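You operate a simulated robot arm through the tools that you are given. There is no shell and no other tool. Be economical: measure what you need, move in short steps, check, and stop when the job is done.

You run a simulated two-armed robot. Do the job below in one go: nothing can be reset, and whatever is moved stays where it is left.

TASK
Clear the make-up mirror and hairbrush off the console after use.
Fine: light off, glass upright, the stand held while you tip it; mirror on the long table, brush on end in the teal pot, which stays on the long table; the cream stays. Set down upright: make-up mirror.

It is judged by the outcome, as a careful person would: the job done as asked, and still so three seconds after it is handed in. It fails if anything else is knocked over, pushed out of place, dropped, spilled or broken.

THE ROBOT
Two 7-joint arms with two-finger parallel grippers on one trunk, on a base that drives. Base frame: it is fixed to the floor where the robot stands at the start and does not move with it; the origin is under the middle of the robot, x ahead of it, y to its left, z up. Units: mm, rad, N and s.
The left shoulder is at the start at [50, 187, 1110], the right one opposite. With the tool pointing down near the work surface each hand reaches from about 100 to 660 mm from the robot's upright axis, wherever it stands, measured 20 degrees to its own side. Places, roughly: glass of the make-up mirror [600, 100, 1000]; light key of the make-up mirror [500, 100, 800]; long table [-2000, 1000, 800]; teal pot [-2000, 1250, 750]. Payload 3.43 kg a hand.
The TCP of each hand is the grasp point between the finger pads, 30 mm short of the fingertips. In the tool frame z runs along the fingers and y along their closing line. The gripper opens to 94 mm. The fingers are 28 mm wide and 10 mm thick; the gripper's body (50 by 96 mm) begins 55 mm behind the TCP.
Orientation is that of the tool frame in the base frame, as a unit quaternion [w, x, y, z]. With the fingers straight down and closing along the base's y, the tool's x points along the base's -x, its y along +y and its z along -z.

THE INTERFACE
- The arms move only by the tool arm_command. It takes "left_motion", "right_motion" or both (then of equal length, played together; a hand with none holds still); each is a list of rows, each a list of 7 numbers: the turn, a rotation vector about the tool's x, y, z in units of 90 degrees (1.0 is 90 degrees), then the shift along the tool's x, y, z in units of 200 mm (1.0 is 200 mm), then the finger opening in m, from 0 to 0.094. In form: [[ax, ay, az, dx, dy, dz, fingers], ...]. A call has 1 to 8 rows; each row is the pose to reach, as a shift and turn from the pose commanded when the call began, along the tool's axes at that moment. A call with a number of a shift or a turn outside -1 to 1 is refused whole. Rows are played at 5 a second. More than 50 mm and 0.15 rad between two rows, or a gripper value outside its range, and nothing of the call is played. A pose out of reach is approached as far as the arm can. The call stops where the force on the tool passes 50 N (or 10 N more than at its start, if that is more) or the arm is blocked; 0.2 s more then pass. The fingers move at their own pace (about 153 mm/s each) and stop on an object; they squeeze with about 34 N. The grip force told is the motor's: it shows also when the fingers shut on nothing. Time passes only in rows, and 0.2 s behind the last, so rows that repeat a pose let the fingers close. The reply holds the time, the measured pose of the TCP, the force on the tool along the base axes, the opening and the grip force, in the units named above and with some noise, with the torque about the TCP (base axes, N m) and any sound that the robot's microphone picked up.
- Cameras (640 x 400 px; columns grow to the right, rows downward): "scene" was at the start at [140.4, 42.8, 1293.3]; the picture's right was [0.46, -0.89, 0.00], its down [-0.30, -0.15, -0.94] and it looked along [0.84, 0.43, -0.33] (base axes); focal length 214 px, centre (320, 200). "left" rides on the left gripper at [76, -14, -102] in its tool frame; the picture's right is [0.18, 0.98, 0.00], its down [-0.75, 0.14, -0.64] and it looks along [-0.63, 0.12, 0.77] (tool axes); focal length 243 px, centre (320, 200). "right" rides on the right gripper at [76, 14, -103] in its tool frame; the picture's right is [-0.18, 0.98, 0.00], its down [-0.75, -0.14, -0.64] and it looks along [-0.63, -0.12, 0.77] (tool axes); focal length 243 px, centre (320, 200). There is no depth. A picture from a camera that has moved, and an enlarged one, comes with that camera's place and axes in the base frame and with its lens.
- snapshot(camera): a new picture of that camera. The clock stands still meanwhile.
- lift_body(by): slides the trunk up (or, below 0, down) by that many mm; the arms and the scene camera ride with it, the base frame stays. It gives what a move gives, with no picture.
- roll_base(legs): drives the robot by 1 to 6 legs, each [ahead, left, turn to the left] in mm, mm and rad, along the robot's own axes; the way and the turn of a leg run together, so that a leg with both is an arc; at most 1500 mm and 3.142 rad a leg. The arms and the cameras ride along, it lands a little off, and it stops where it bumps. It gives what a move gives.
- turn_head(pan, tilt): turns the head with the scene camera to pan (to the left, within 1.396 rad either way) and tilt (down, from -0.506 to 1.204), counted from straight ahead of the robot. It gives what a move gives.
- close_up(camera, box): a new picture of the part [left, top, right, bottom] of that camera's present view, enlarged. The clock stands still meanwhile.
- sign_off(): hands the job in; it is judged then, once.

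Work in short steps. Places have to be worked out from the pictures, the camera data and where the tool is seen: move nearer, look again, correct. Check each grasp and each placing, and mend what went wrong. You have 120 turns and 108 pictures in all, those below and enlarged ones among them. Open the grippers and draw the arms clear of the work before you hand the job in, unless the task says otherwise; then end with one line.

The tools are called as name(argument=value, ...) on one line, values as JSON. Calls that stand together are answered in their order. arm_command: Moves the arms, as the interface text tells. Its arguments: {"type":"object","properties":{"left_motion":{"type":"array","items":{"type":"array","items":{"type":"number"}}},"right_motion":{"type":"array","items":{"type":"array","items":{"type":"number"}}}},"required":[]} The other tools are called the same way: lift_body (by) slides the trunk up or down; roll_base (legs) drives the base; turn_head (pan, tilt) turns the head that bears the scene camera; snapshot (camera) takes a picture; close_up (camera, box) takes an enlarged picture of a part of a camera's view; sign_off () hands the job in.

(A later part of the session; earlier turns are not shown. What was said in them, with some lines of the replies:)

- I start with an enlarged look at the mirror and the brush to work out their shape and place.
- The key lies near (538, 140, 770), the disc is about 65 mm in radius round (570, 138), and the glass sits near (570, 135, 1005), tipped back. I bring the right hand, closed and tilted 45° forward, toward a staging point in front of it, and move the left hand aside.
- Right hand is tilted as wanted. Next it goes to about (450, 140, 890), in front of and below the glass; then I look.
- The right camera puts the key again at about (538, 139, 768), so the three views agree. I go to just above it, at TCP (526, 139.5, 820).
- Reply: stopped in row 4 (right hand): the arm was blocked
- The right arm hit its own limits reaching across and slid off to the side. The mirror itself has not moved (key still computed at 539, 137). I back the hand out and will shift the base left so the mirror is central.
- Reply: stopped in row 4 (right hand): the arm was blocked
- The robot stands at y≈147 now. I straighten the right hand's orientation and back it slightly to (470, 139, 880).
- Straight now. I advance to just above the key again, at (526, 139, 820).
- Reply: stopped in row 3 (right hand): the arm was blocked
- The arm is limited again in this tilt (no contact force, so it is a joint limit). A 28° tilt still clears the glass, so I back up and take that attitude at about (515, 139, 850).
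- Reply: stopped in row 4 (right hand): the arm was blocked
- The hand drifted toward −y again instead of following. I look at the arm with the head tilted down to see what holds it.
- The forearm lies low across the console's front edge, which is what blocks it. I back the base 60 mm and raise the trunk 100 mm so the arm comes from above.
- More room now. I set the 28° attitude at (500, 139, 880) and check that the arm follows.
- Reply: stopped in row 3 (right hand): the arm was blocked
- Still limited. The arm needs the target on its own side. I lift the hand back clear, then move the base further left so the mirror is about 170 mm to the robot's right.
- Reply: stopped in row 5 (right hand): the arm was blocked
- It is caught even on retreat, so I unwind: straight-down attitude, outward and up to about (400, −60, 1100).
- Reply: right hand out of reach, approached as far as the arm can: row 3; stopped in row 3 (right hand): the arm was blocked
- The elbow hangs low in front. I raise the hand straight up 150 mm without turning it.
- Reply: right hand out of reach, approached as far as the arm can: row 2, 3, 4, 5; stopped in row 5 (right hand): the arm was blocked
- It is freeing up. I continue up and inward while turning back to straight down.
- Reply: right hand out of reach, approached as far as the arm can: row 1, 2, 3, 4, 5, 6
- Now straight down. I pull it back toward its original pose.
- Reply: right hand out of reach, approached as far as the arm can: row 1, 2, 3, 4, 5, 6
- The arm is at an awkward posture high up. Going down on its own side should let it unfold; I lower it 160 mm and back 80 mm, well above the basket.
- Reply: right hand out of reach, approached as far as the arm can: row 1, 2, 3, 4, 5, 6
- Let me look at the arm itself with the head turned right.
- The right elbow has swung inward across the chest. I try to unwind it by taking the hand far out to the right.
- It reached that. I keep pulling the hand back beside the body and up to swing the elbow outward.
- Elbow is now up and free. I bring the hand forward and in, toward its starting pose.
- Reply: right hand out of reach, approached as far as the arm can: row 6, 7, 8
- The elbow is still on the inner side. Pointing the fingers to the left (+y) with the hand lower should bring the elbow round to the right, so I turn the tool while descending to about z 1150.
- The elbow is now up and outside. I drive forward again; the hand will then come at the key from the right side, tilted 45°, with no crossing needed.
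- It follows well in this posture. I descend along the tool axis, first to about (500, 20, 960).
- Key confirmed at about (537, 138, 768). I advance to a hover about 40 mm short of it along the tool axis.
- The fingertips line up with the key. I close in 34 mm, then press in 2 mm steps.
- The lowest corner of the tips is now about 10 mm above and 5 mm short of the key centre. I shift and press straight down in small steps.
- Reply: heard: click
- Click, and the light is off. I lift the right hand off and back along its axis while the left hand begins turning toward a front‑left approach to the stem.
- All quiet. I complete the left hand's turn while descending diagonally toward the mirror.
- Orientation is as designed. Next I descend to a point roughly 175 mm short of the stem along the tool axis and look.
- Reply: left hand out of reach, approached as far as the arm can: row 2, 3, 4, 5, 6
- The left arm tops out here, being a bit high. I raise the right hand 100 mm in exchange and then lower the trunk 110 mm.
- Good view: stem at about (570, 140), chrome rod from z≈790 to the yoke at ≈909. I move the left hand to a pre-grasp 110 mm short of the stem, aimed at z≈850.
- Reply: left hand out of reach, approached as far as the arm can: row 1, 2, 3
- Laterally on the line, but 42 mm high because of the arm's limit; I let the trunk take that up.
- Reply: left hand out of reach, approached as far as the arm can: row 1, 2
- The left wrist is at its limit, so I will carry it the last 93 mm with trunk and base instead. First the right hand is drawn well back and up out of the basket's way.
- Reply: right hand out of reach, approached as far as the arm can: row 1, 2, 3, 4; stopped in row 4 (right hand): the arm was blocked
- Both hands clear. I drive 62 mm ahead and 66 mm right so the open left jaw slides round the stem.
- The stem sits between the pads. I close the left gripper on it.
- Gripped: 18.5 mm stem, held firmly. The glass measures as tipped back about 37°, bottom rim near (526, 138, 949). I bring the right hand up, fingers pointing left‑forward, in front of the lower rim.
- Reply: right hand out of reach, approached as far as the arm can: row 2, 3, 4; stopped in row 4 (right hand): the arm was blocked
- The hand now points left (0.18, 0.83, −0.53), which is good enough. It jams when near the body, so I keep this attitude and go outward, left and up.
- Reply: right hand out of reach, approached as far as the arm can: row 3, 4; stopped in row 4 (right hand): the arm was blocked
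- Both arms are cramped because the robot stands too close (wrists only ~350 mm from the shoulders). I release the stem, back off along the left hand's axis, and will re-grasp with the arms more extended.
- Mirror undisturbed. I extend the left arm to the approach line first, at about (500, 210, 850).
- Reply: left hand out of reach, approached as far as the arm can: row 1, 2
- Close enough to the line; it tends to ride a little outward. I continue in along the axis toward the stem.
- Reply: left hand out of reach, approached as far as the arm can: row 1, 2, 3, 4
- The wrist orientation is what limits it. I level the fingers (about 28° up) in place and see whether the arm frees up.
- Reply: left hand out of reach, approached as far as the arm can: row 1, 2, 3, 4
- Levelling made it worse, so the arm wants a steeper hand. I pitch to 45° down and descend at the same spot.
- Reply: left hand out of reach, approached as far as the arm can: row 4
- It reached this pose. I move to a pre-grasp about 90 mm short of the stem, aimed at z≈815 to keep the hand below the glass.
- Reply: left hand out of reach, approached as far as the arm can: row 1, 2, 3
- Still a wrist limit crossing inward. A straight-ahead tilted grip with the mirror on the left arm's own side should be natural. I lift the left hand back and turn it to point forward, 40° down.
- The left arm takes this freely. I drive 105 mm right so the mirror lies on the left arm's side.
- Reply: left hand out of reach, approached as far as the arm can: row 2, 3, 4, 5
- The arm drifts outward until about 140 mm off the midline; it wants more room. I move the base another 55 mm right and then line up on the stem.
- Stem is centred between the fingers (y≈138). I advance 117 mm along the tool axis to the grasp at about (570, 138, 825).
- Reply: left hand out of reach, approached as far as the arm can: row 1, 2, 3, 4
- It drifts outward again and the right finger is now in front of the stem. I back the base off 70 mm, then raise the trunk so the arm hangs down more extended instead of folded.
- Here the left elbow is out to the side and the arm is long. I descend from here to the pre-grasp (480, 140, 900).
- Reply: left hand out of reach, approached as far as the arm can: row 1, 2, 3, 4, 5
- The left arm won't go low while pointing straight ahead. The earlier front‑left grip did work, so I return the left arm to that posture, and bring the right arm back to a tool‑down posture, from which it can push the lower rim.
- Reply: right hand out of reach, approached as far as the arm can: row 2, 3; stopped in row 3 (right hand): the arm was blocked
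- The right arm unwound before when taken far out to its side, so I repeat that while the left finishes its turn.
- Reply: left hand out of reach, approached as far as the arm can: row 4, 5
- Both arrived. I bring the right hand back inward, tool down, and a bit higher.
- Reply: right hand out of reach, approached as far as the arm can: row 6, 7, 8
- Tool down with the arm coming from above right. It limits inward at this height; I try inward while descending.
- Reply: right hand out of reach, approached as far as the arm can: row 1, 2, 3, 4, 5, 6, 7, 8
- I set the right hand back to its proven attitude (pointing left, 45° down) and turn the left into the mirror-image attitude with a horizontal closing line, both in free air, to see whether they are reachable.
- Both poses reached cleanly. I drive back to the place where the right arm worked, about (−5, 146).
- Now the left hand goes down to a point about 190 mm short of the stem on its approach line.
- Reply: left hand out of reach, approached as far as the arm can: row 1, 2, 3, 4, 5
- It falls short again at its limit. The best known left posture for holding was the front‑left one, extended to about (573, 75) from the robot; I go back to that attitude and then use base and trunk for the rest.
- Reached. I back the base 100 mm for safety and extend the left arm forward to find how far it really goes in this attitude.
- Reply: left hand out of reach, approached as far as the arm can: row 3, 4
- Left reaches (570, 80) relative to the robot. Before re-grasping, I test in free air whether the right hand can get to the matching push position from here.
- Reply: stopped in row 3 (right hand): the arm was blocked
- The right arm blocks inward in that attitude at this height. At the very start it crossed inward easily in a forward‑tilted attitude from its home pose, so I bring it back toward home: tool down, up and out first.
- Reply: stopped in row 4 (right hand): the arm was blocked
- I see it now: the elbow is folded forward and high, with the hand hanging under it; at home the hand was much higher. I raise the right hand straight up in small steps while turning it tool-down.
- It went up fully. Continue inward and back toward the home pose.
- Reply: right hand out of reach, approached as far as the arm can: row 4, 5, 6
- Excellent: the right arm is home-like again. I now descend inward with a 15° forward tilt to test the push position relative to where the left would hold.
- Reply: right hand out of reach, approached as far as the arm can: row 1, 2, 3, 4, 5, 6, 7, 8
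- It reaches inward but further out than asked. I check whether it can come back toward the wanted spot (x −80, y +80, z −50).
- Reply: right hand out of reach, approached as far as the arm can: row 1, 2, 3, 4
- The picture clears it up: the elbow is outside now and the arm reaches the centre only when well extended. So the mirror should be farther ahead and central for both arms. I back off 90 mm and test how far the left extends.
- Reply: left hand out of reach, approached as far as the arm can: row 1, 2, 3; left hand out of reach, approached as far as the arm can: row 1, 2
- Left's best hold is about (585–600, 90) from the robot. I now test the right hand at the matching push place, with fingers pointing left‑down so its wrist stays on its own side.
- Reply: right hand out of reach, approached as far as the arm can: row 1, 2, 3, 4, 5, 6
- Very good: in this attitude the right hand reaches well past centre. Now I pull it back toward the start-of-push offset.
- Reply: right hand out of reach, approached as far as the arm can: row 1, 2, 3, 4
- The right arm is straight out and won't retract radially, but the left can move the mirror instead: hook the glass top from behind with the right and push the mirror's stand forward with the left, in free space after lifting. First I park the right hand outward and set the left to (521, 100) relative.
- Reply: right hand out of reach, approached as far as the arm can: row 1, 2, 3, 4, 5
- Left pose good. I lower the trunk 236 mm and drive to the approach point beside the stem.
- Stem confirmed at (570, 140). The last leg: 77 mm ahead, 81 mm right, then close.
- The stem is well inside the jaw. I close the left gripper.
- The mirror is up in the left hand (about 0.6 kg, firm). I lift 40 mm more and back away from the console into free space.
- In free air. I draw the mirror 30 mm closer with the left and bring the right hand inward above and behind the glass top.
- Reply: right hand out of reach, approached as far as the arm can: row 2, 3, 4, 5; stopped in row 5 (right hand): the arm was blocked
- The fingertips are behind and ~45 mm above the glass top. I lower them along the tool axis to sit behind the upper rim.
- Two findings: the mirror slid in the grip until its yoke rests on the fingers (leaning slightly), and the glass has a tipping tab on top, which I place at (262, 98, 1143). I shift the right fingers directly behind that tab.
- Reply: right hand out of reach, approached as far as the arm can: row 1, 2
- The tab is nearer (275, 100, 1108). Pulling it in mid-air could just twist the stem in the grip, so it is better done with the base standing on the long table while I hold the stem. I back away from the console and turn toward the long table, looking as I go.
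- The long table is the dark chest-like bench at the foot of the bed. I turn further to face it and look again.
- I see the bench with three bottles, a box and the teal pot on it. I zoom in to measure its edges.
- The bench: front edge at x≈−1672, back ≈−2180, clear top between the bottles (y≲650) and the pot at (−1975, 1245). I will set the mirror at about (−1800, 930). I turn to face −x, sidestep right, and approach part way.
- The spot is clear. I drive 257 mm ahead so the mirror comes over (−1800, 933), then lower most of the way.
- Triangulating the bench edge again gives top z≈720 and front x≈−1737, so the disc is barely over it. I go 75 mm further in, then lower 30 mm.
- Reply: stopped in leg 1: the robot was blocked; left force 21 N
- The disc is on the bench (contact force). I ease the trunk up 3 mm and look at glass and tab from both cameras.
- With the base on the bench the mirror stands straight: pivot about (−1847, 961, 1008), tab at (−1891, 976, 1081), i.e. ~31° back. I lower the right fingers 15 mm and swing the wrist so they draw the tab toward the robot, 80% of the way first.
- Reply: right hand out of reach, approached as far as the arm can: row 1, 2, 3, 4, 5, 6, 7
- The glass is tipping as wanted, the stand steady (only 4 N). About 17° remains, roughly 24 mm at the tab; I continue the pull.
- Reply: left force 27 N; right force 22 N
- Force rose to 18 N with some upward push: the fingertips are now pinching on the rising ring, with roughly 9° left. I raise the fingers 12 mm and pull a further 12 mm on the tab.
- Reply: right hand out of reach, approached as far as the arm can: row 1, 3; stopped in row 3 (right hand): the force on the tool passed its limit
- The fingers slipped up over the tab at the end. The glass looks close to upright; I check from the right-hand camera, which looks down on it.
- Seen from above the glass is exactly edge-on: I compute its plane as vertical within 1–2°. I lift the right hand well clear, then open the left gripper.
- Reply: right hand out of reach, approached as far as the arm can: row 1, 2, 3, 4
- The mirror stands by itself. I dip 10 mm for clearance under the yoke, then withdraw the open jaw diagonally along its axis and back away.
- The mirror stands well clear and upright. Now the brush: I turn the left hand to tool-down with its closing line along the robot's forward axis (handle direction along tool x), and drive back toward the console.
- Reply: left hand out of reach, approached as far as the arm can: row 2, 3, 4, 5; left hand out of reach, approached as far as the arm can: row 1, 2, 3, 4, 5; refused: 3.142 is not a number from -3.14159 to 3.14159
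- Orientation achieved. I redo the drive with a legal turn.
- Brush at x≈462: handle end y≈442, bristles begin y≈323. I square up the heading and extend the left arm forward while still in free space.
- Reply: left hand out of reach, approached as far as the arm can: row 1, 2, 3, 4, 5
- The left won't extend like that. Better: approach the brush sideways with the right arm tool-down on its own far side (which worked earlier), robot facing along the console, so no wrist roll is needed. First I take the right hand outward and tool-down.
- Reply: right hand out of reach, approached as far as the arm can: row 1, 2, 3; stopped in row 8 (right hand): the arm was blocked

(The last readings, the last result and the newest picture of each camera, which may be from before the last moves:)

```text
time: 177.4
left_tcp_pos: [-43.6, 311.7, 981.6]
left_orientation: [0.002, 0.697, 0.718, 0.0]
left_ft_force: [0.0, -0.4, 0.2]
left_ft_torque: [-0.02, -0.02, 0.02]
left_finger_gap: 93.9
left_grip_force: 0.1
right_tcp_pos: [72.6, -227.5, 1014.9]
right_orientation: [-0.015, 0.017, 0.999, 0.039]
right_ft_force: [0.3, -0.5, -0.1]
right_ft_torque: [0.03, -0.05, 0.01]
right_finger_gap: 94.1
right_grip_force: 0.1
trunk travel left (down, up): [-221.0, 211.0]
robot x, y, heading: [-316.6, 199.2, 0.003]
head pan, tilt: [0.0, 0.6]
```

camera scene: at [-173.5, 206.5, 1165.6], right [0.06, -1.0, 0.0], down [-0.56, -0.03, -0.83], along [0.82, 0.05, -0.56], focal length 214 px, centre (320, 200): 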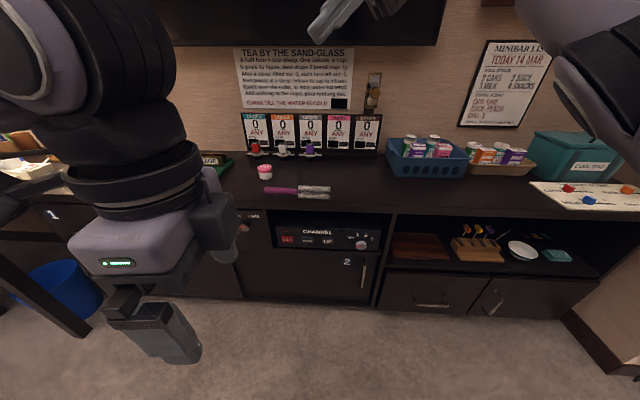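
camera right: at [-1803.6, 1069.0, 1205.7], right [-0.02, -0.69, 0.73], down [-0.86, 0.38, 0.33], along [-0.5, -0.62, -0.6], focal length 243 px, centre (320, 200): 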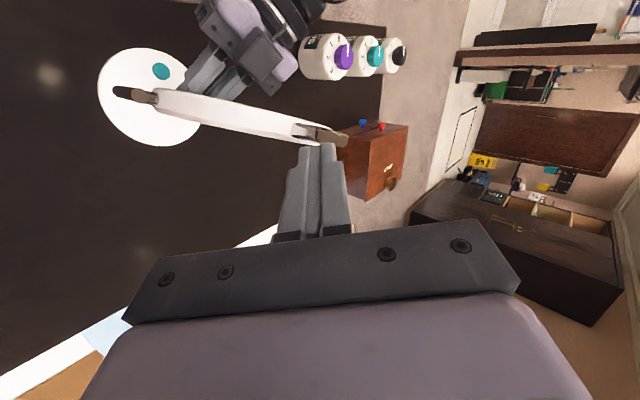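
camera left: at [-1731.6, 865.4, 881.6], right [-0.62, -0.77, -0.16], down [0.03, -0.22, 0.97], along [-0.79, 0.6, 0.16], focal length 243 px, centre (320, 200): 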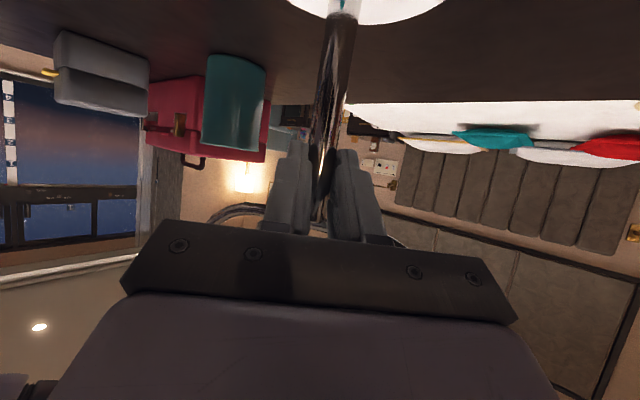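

The right hand is tool-down, open, at (389, −427) from the robot. I turn to face along the console and sidestep so the hand comes over the handle.

roll_base(legs=[[0, 0, 1.571], [-200, 0, 0], [0, -330, 0]])

turn_head(pan=-0.8, tilt=0.8)

snapshot(camera="right")

snapshot(camera="scene")

```text
time: 184.7
left_tcp_pos: [-99.6, 274.5, 981.2]
left_orientation: [0.003, -0.015, 1.0, 0.001]
left_ft_force: [-0.1, 0.5, -0.3]
left_ft_torque: [0.01, 0.03, 0.01]
left_finger_gap: 94.1
left_grip_force: 0.1
right_tcp_pos: [441.6, 390.5, 1013.8]
right_orientation: [-0.038, -0.692, 0.721, 0.018]
right_ft_force: [0.1, -0.5, -0.2]
right_ft_torque: [0.02, 0.03, 0.0]
right_finger_gap: 93.9
right_grip_force: 0.0
trunk travel left (down, up): [-221.0, 211.0]
robot x, y, heading: [15.9, 0.9, 1.566]
head pan, tilt: [0.0, 0.6]
```

```text
time: 185.8
left_tcp_pos: [-98.0, 274.6, 982.3]
left_orientation: [0.004, -0.015, 1.0, 0.001]
left_ft_force: [-0.3, 0.0, 0.2]
left_ft_torque: [0.0, 0.02, 0.0]
left_finger_gap: 94.0
left_grip_force: 0.0
right_tcp_pos: [443.0, 390.2, 1013.8]
right_orientation: [-0.037, -0.692, 0.72, 0.019]
right_ft_force: [-0.4, 0.5, 0.4]
right_ft_torque: [0.01, 0.0, 0.02]
right_finger_gap: 93.9
right_grip_force: 0.0
trunk travel left (down, up): [-221.0, 211.0]
robot x, y, heading: [11.3, -3.4, 1.573]
head pan, tilt: [-0.799, 0.799]
```

```text
18 pictures are left
camera right: at [434.0, 317.5, 1120.1], right [-0.97, 0.22, 0.07], down [0.22, 0.76, 0.61], along [0.08, 0.61, -0.79], focal length 243 px, centre (320, 200)
```

right: 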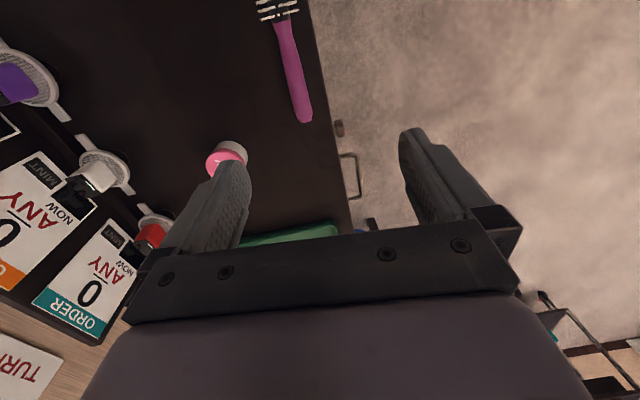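

```text
17 pictures are left
camera scene: at [72.7, 114.2, 1148.8], right [0.7, -0.72, 0.0], down [-0.51, -0.5, -0.7], along [0.5, 0.49, -0.72], focal length 214 px, centre (320, 200)
```

scene: 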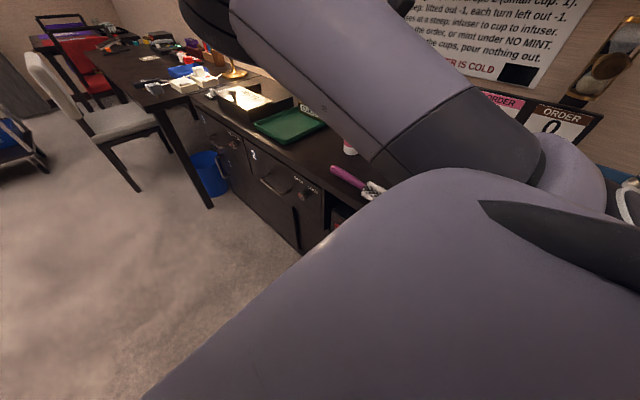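

The handle runs from (452, 320) to (458, 441). I descend toward a mid-handle grip at (455, 385), first 200 mm.

arm_command(right_motion=[[0, 0, 0, 0, -0.04, 0.2, 0.07], [0, 0, 0, 0, -0.08, 0.4, 0.07], [0, 0, 0, 0, -0.11, 0.6, 0.07], [0, 0, 0, -0.01, -0.13, 0.8, 0.07], [0, 0, 0, -0.01, -0.15, 1.0, 0.07]])

snapshot(camera="right")

```text
time: 187.0
left_tcp_pos: [-99.0, 274.0, 981.9]
left_orientation: [0.003, -0.015, 1.0, 0.001]
left_ft_force: [0.2, 0.1, 0.1]
left_ft_torque: [0.0, -0.01, -0.01]
left_finger_gap: 93.9
left_grip_force: 0.0
right_tcp_pos: [459.5, 387.0, 813.4]
right_orientation: [-0.036, -0.692, 0.721, 0.018]
right_ft_force: [0.3, 1.0, -0.3]
right_ft_torque: [0.0, 0.02, 0.0]
right_finger_gap: 69.9
right_grip_force: 0.0
trunk travel left (down, up): [-221.0, 211.0]
robot x, y, heading: [14.3, -2.7, 1.571]
head pan, tilt: [-0.799, 0.799]
```

```text
16 pictures are left
camera right: at [451.5, 313.8, 919.2], right [-0.97, 0.22, 0.07], down [0.22, 0.76, 0.61], along [0.08, 0.61, -0.79], focal length 243 px, centre (320, 200)
```

right: 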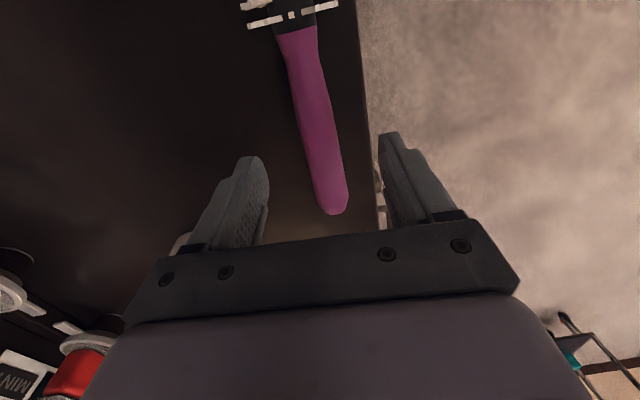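

The handle lies between the fingers. I go down 29 mm and close.

arm_command(right_motion=[[0, 0, 0, 0, 0, 0.1, 0.07], [0, 0, 0, 0, -0.005, 0.145, 0.07], [0, 0, 0, 0, -0.005, 0.145, 0.03], [0, 0, 0, 0, -0.005, 0.145, 0.0], [0, 0, 0, 0, -0.005, 0.145, 0.0], [0, 0, 0, 0, -0.005, 0.145, 0.0]])

lift_body(by=150)

snapshot(camera="right")

```text
time: 188.4
left_tcp_pos: [-98.4, 274.3, 981.6]
left_orientation: [0.003, -0.014, 1.0, 0.001]
left_ft_force: [-0.6, 0.0, 0.6]
left_ft_torque: [0.0, 0.03, 0.02]
left_finger_gap: 94.0
left_grip_force: 0.1
right_tcp_pos: [457.8, 385.1, 784.1]
right_orientation: [-0.038, -0.692, 0.721, 0.018]
right_ft_force: [0.1, 0.3, -0.2]
right_ft_torque: [0.09, 0.02, -0.06]
right_finger_gap: 26.6
right_grip_force: 33.7
trunk travel left (down, up): [-221.0, 211.0]
robot x, y, heading: [15.2, 0.5, 1.572]
head pan, tilt: [-0.799, 0.799]
```

```text
time: 190.1
left_tcp_pos: [-99.1, 274.6, 1131.4]
left_orientation: [0.002, -0.016, 1.0, 0.001]
left_ft_force: [-0.3, -0.2, -0.2]
left_ft_torque: [0.0, 0.0, -0.04]
left_finger_gap: 93.9
left_grip_force: 0.1
right_tcp_pos: [457.0, 386.0, 934.1]
right_orientation: [-0.038, -0.692, 0.72, 0.017]
right_ft_force: [0.5, -0.1, -0.6]
right_ft_torque: [0.07, 0.02, 0.03]
right_finger_gap: 26.4
right_grip_force: 33.8
trunk travel left (down, up): [-371.0, 61.0]
robot x, y, heading: [15.5, 2.8, 1.568]
head pan, tilt: [-0.799, 0.799]
```

```text
15 pictures are left
camera right: at [448.7, 313.2, 1039.9], right [-0.97, 0.22, 0.07], down [0.22, 0.76, 0.61], along [0.08, 0.61, -0.79], focal length 243 px, centre (320, 200)
```

right: 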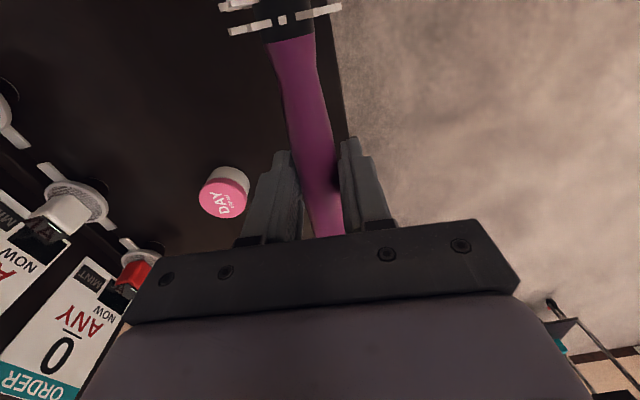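

Brush firmly held (26 mm). I sidestep away from the console, then extend and tilt the right hand forward so the brush swings upright, bristles down.

roll_base(legs=[[0, 500, 0]])

arm_command(right_motion=[[0, -0.083, 0, -0.11, 0.05, -0.08, 0.0], [0, -0.166, 0, -0.22, 0.1, -0.15, 0.0], [0, -0.25, 0, -0.34, 0.16, -0.22, 0.0], [0, -0.333, 0, -0.45, 0.22, -0.3, 0.0], [0, -0.416, 0, -0.56, 0.28, -0.38, 0.0], [0, -0.5, 0, -0.67, 0.34, -0.45, 0.0], [0, -0.583, 0, -0.79, 0.4, -0.53, 0.0], [0, -0.667, 0, -0.9, 0.45, -0.6, 0.0]])

snapshot(camera="scene")

```text
time: 193.1
left_tcp_pos: [-597.5, 276.8, 1131.6]
left_orientation: [0.002, -0.015, 1.0, 0.001]
left_ft_force: [-0.2, -0.3, 0.4]
left_ft_torque: [-0.02, 0.0, 0.04]
left_finger_gap: 94.1
left_grip_force: 0.0
right_tcp_pos: [-42.1, 385.0, 934.8]
right_orientation: [-0.038, -0.692, 0.721, 0.018]
right_ft_force: [-0.4, -0.3, -0.4]
right_ft_torque: [0.11, 0.01, -0.01]
right_finger_gap: 26.1
right_grip_force: 34.0
trunk travel left (down, up): [-371.0, 61.0]
robot x, y, heading: [-481.7, 0.4, 1.573]
head pan, tilt: [-0.799, 0.799]
```

```text
time: 194.9
left_tcp_pos: [-596.9, 276.0, 1131.5]
left_orientation: [0.002, -0.015, 1.0, 0.001]
left_ft_force: [0.6, 0.1, -1.2]
left_ft_torque: [0.0, 0.0, -0.03]
left_finger_gap: 93.9
left_grip_force: 0.1
right_tcp_pos: [-96.3, 571.1, 1068.3]
right_orientation: [0.347, -0.576, 0.647, 0.36]
right_ft_force: [0.0, -0.4, -0.9]
right_ft_torque: [0.02, -0.01, -0.01]
right_finger_gap: 22.1
right_grip_force: 34.4
trunk travel left (down, up): [-371.0, 61.0]
robot x, y, heading: [-482.9, -0.2, 1.564]
head pan, tilt: [-0.799, 0.799]
```

```text
14 pictures are left
camera scene: at [-426.4, 115.5, 1298.7], right [0.69, -0.72, 0.0], down [-0.52, -0.5, -0.7], along [0.5, 0.48, -0.72], focal length 214 px, centre (320, 200)
```

scene: 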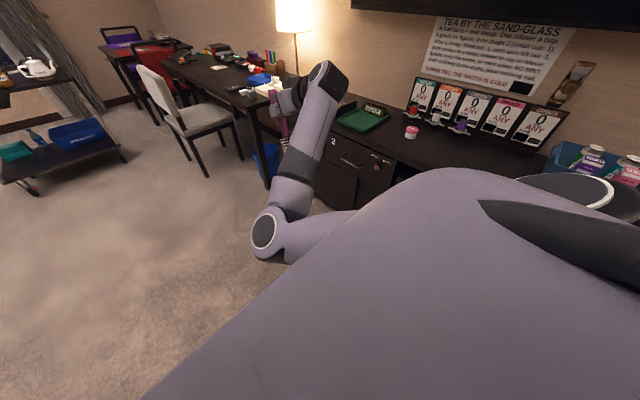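

The brush is now 30° off vertical with bristles down. I bring it nearer vertical (another 15°) while extending forward and slightly inward, then turn toward the bench.

arm_command(right_motion=[[0, -0.042, 0, -0.073, 0.095, 0.064, 0.0], [0, -0.084, 0, -0.147, 0.19, 0.128, 0.0], [0, -0.125, 0, -0.22, 0.285, 0.192, 0.0], [0, -0.167, 0, -0.293, 0.379, 0.256, 0.0]])

roll_base(legs=[[0, 0, 1.575], [0, -930, 0], [500, 0, 0]])

turn_head(pan=-0.3, tilt=0.5)

snapshot(camera="scene")

```text
time: 195.9
left_tcp_pos: [-597.8, 275.0, 1131.7]
left_orientation: [0.002, -0.014, 1.0, 0.001]
left_ft_force: [-0.3, 0.0, -0.1]
left_ft_torque: [-0.03, -0.04, 0.03]
left_finger_gap: 93.9
left_grip_force: 0.0
right_tcp_pos: [-176.8, 651.0, 1093.4]
right_orientation: [0.419, -0.533, 0.593, 0.435]
right_ft_force: [-0.6, 0.2, -1.4]
right_ft_torque: [0.01, 0.0, -0.06]
right_finger_gap: 22.4
right_grip_force: 34.0
trunk travel left (down, up): [-371.0, 61.0]
robot x, y, heading: [-485.3, 4.4, 1.571]
head pan, tilt: [-0.799, 0.799]
```

```text
time: 207.1
left_tcp_pos: [-1262.1, 819.9, 1131.4]
left_orientation: [-0.002, 0.711, -0.703, -0.002]
left_ft_force: [0.0, -1.0, -0.2]
left_ft_torque: [0.03, -0.02, -0.02]
left_finger_gap: 94.1
left_grip_force: 0.0
right_tcp_pos: [-1628.7, 1247.9, 1085.1]
right_orientation: [0.002, 0.8, -0.05, -0.598]
right_ft_force: [0.5, -0.4, -1.5]
right_ft_torque: [0.01, -0.03, 0.0]
right_finger_gap: 22.2
right_grip_force: 34.0
trunk travel left (down, up): [-371.0, 61.0]
robot x, y, heading: [-985.5, 928.6, 3.122]
head pan, tilt: [-0.799, 0.799]
```

```text
time: 208.0
left_tcp_pos: [-1261.4, 819.2, 1130.7]
left_orientation: [-0.001, 0.71, -0.704, -0.002]
left_ft_force: [0.4, -0.2, -0.3]
left_ft_torque: [0.01, 0.02, 0.01]
left_finger_gap: 93.9
left_grip_force: 0.0
right_tcp_pos: [-1628.7, 1247.9, 1084.9]
right_orientation: [0.001, 0.8, -0.049, -0.598]
right_ft_force: [0.3, -0.2, -1.0]
right_ft_torque: [0.03, -0.02, -0.02]
right_finger_gap: 22.4
right_grip_force: 33.8
trunk travel left (down, up): [-371.0, 61.0]
robot x, y, heading: [-985.7, 930.3, 3.122]
head pan, tilt: [-0.3, 0.499]
```

```text
13 pictures are left
camera scene: at [-1130.2, 959.3, 1324.7], right [0.32, 0.95, 0.0], down [0.45, -0.15, -0.88], along [-0.83, 0.28, -0.48], focal length 214 px, centre (320, 200)
```

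scene: 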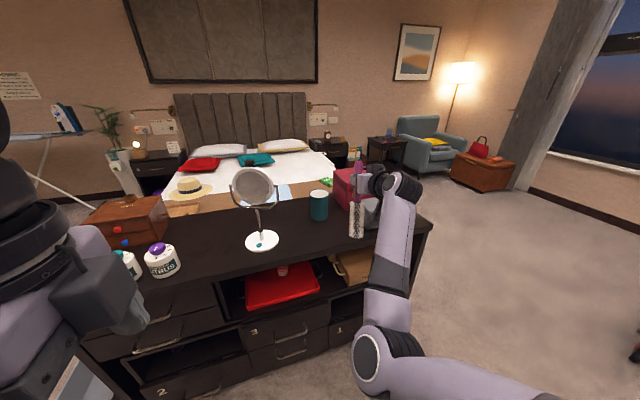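

The brush hangs nearly vertical, tip at about z 917. The pot measures (−1949, 1234), rim z≈880. I drive 320 mm ahead with the tip passing above the rim, then look.

roll_base(legs=[[320, 0, 0]])

snapshot(camera="scene")

snapshot(camera="right")

```text
time: 210.2
left_tcp_pos: [-1583.0, 827.5, 1131.7]
left_orientation: [-0.001, 0.711, -0.703, -0.002]
left_ft_force: [-0.3, -0.6, 0.1]
left_ft_torque: [0.0, 0.01, 0.01]
left_finger_gap: 93.8
left_grip_force: 0.1
right_tcp_pos: [-1950.1, 1255.3, 1084.1]
right_orientation: [0.001, 0.8, -0.05, -0.597]
right_ft_force: [0.2, 0.2, -1.6]
right_ft_torque: [0.0, 0.0, -0.02]
right_finger_gap: 22.0
right_grip_force: 34.0
trunk travel left (down, up): [-371.0, 61.0]
robot x, y, heading: [-1306.3, 936.0, 3.116]
head pan, tilt: [-0.3, 0.499]
```

```text
12 pictures are left
camera scene: at [-1451.8, 966.0, 1324.6], right [0.32, 0.95, 0.0], down [0.45, -0.15, -0.88], along [-0.83, 0.28, -0.48], focal length 214 px, centre (320, 200)
```

scene: 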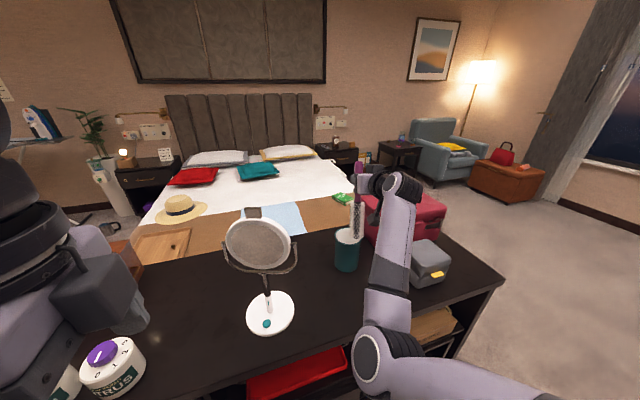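

```text
11 pictures are left
camera right: at [-1830.0, 1229.2, 1041.9], right [-0.13, -0.96, 0.24], down [0.41, 0.16, 0.9], along [-0.9, 0.21, 0.38], focal length 243 px, centre (320, 200)
```

right: 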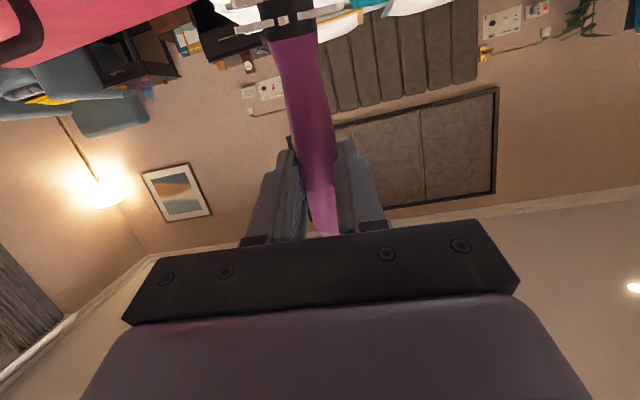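

Pot centre refined to (−1951, 1231). I shift the hand 35 mm forward and 12 mm sideways, lower 50 mm so the tip is just inside the rim, and check.

arm_command(right_motion=[[0, 0, 0, -0.022, 0.036, 0.08, 0.0], [0, 0, 0, -0.044, 0.073, 0.164, 0.0], [0, 0, 0, -0.044, 0.073, 0.164, 0.0]])

lift_body(by=-45)

close_up(camera="scene", box=[290, 140, 450, 290])

```text
time: 211.0
left_tcp_pos: [-1583.1, 826.0, 1131.6]
left_orientation: [-0.001, 0.711, -0.704, -0.002]
left_ft_force: [-0.5, -0.2, -0.4]
left_ft_torque: [-0.02, 0.0, 0.02]
left_finger_gap: 93.8
left_grip_force: 0.1
right_tcp_pos: [-1983.6, 1243.3, 1082.8]
right_orientation: [0.001, 0.801, -0.05, -0.597]
right_ft_force: [0.4, -1.2, -1.4]
right_ft_torque: [-0.01, 0.01, -0.01]
right_finger_gap: 22.0
right_grip_force: 33.8
trunk travel left (down, up): [-371.0, 61.0]
robot x, y, heading: [-1306.7, 935.4, 3.119]
head pan, tilt: [-0.3, 0.499]
```

```text
time: 211.8
left_tcp_pos: [-1582.8, 825.7, 1088.1]
left_orientation: [-0.001, 0.711, -0.704, -0.002]
left_ft_force: [0.1, -0.5, 0.3]
left_ft_torque: [0.01, -0.01, 0.01]
left_finger_gap: 93.9
left_grip_force: 0.0
right_tcp_pos: [-1982.5, 1241.9, 1040.6]
right_orientation: [0.001, 0.8, -0.049, -0.598]
right_ft_force: [-0.3, 0.3, -0.7]
right_ft_torque: [0.01, 0.02, -0.01]
right_finger_gap: 22.0
right_grip_force: 34.2
trunk travel left (down, up): [-326.0, 106.0]
robot x, y, heading: [-1303.8, 935.7, 3.118]
head pan, tilt: [-0.3, 0.499]
```

```text
2.67 times, centred on (370, 215) of scene
camera zoom: at [-1451.1, 965.9, 1279.7], right [0.32, 0.95, 0.0], down [0.45, -0.15, -0.88], along [-0.83, 0.28, -0.48], focal length 572 px, centre (187, 160)
```

zoom: 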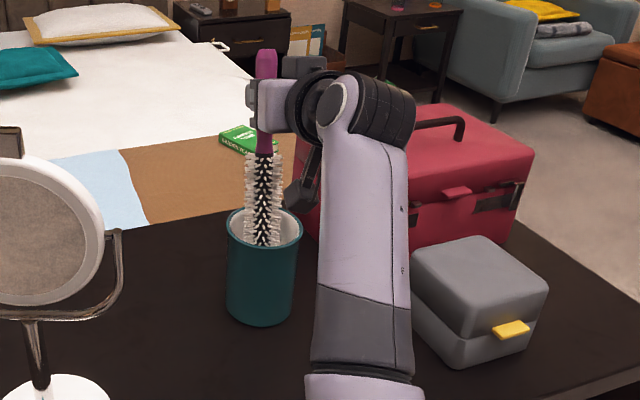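

The bristle end is entering the pot centrally. I lower 60 mm, then 35 mm more, watching the force.

lift_body(by=-60)

lift_body(by=-30)

close_up(camera="scene", box=[290, 120, 450, 270])

```text
time: 212.8
left_tcp_pos: [-1582.6, 825.5, 1027.0]
left_orientation: [-0.001, 0.711, -0.703, -0.003]
left_ft_force: [0.0, 0.8, 0.3]
left_ft_torque: [0.0, -0.01, -0.01]
left_finger_gap: 94.1
left_grip_force: 0.1
right_tcp_pos: [-1982.6, 1242.5, 979.6]
right_orientation: [0.001, 0.8, -0.049, -0.597]
right_ft_force: [1.0, -0.6, -1.4]
right_ft_torque: [-0.01, -0.1, 0.0]
right_finger_gap: 22.3
right_grip_force: 34.1
trunk travel left (down, up): [-266.0, 166.0]
robot x, y, heading: [-1303.7, 932.8, 3.119]
head pan, tilt: [-0.3, 0.499]
```

```text
time: 213.6
left_tcp_pos: [-1581.6, 825.9, 998.6]
left_orientation: [0.0, 0.71, -0.704, -0.003]
left_ft_force: [-0.1, 0.5, -0.3]
left_ft_torque: [-0.02, 0.01, 0.02]
left_finger_gap: 93.9
left_grip_force: 0.0
right_tcp_pos: [-1981.6, 1241.9, 957.2]
right_orientation: [-0.001, 0.795, -0.049, -0.605]
right_ft_force: [0.2, -0.2, 21.4]
right_ft_torque: [0.01, 0.32, 0.0]
right_finger_gap: 22.6
right_grip_force: 33.9
trunk travel left (down, up): [-236.0, 196.0]
robot x, y, heading: [-1303.2, 934.9, 3.122]
head pan, tilt: [-0.3, 0.499]
```

```text
2.67 times, centred on (370, 195) of scene
camera zoom: at [-1448.9, 965.0, 1190.4], right [0.32, 0.95, 0.0], down [0.45, -0.15, -0.88], along [-0.83, 0.28, -0.48], focal length 572 px, centre (187, 213)
```

zoom: 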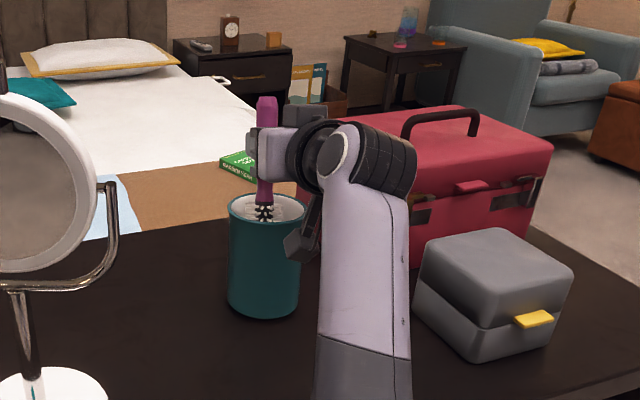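

The brush stands on the pot's floor. I ease up 4 mm, open the right gripper, and look before withdrawing.

lift_body(by=4)

arm_command(right_motion=[[0, 0, 0, 0, 0, 0, 0.035], [0, 0, 0, 0, 0, 0, 0.055], [0, 0, 0, 0, 0, 0, 0.065], [0, 0, 0, 0, 0, 0, 0.065]])

close_up(camera="scene", box=[290, 120, 450, 270])

```text
time: 214.1
left_tcp_pos: [-1581.7, 825.7, 1000.6]
left_orientation: [-0.001, 0.711, -0.704, -0.003]
left_ft_force: [-0.3, -0.9, 0.1]
left_ft_torque: [0.0, 0.03, 0.0]
left_finger_gap: 94.1
left_grip_force: 0.1
right_tcp_pos: [-1982.2, 1242.1, 958.8]
right_orientation: [0.0, 0.797, -0.049, -0.601]
right_ft_force: [-2.2, -0.4, 18.4]
right_ft_torque: [0.07, 1.02, 0.0]
right_finger_gap: 22.4
right_grip_force: 33.9
trunk travel left (down, up): [-240.0, 192.0]
robot x, y, heading: [-1305.4, 934.1, 3.121]
head pan, tilt: [-0.3, 0.499]
```

```text
time: 215.1
left_tcp_pos: [-1582.3, 825.8, 1000.4]
left_orientation: [-0.002, 0.711, -0.703, -0.002]
left_ft_force: [0.1, 0.1, -0.5]
left_ft_torque: [-0.04, 0.02, 0.01]
left_finger_gap: 94.1
left_grip_force: 0.0
right_tcp_pos: [-1983.6, 1242.3, 952.3]
right_orientation: [0.001, 0.801, -0.05, -0.597]
right_ft_force: [0.8, 0.2, 0.6]
right_ft_torque: [-0.02, -0.03, 0.01]
right_finger_gap: 64.8
right_grip_force: 0.1
trunk travel left (down, up): [-240.0, 192.0]
robot x, y, heading: [-1301.2, 937.9, 3.124]
head pan, tilt: [-0.3, 0.499]
```

```text
2.67 times, centred on (370, 195) of scene
camera zoom: at [-1451.1, 965.9, 1193.7], right [0.32, 0.95, 0.0], down [0.45, -0.15, -0.88], along [-0.83, 0.28, -0.48], focal length 572 px, centre (187, 213)
```

zoom: 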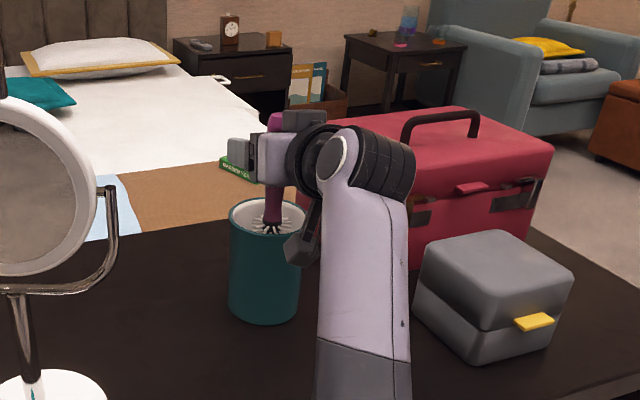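

The brush stands in the pot, handle up between the open fingers. I back straight out 300 mm and check everything.

roll_base(legs=[[-300, 0, 0]])

turn_head(pan=-0.1, tilt=0.35)

close_up(camera="scene", box=[220, 100, 460, 280])

```text
time: 217.2
left_tcp_pos: [-1286.0, 818.6, 1000.2]
left_orientation: [-0.002, 0.713, -0.701, -0.002]
left_ft_force: [-0.4, 0.2, 0.1]
left_ft_torque: [0.02, 0.02, 0.01]
left_finger_gap: 94.1
left_grip_force: 0.1
right_tcp_pos: [-1689.4, 1232.7, 954.1]
right_orientation: [0.003, 0.8, -0.047, -0.598]
right_ft_force: [-1.0, 0.3, -0.9]
right_ft_torque: [0.01, -0.04, -0.01]
right_finger_gap: 64.8
right_grip_force: 0.0
trunk travel left (down, up): [-240.0, 192.0]
robot x, y, heading: [-1012.6, 934.8, 3.127]
head pan, tilt: [-0.3, 0.499]
```

```text
time: 217.9
left_tcp_pos: [-1286.4, 819.8, 1000.4]
left_orientation: [-0.001, 0.713, -0.701, -0.002]
left_ft_force: [0.0, 0.1, -0.5]
left_ft_torque: [0.01, 0.0, 0.01]
left_finger_gap: 94.0
left_grip_force: 0.0
right_tcp_pos: [-1690.2, 1232.3, 953.4]
right_orientation: [0.004, 0.8, -0.045, -0.598]
right_ft_force: [0.0, 0.1, 0.2]
right_ft_torque: [-0.02, 0.0, 0.01]
right_finger_gap: 65.3
right_grip_force: 0.0
trunk travel left (down, up): [-240.0, 192.0]
robot x, y, heading: [-1008.6, 932.3, 3.129]
head pan, tilt: [-0.099, 0.351]
```

```text
2.22 times, centred on (340, 190) of scene
camera zoom: at [-1162.0, 942.2, 1207.4], right [0.11, 0.99, 0.0], down [0.34, -0.04, -0.94], along [-0.93, 0.11, -0.34], focal length 477 px, centre (276, 222)
```

zoom: 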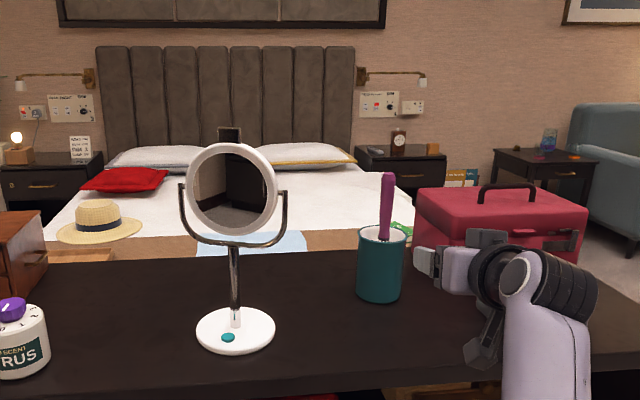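

All is as asked: mirror upright with the light off, brush on end in the pot, pot in place, cream left on the console. I back off further, open the gripper fully, and take one last look.

roll_base(legs=[[-250, 0, 0]])

arm_command(right_motion=[[0, 0, 0, 0, 0, 0, 0.094], [0, 0, 0, 0, 0, 0, 0.094]])

close_up(camera="scene", box=[240, 130, 420, 265])

```text
time: 219.7
left_tcp_pos: [-1031.9, 815.2, 1000.7]
left_orientation: [-0.002, 0.713, -0.701, -0.002]
left_ft_force: [0.5, -0.2, 0.0]
left_ft_torque: [0.03, -0.03, 0.0]
left_finger_gap: 94.0
left_grip_force: 0.2
right_tcp_pos: [-1435.3, 1230.6, 952.7]
right_orientation: [0.003, 0.8, -0.046, -0.598]
right_ft_force: [1.0, 0.0, 0.6]
right_ft_torque: [0.01, 0.0, 0.0]
right_finger_gap: 65.1
right_grip_force: 0.0
trunk travel left (down, up): [-240.0, 192.0]
robot x, y, heading: [-756.7, 927.1, 3.125]
head pan, tilt: [-0.099, 0.351]
```

```text
time: 220.3
left_tcp_pos: [-1032.0, 816.9, 1000.7]
left_orientation: [-0.001, 0.713, -0.701, -0.003]
left_ft_force: [0.2, 0.8, -0.3]
left_ft_torque: [0.01, -0.02, 0.01]
left_finger_gap: 93.6
left_grip_force: 0.1
right_tcp_pos: [-1435.0, 1229.1, 953.1]
right_orientation: [0.003, 0.801, -0.046, -0.597]
right_ft_force: [0.5, -0.7, -0.1]
right_ft_torque: [0.01, 0.05, 0.0]
right_finger_gap: 94.1
right_grip_force: 0.0
trunk travel left (down, up): [-240.0, 192.0]
robot x, y, heading: [-755.0, 928.3, 3.129]
head pan, tilt: [-0.099, 0.351]
```

```text
2.96 times, centred on (330, 198) of scene
camera zoom: at [-907.7, 938.8, 1207.4], right [0.11, 0.99, 0.0], down [0.34, -0.04, -0.94], along [-0.93, 0.11, -0.34], focal length 636 px, centre (290, 207)
```

zoom: 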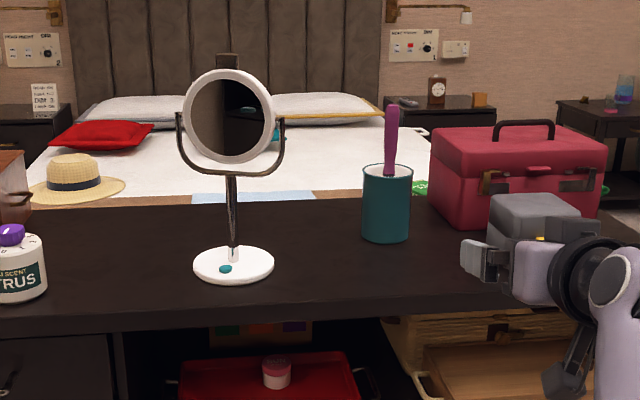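

The last picture shows nothing disturbed: the mirror is upright and dark on the long table, and the brush is on end in the teal pot. I hand the job in.

sign_off()

```text
The job is handed in.
```

The make-up mirror is on the long table with its light off. Its glass is upright, within a few degrees as far as the cameras show. I held the stand while tipping the glass. The brush stands on end, bristles down, in the teal pot, which stays on the long table. The cream is still on the console.
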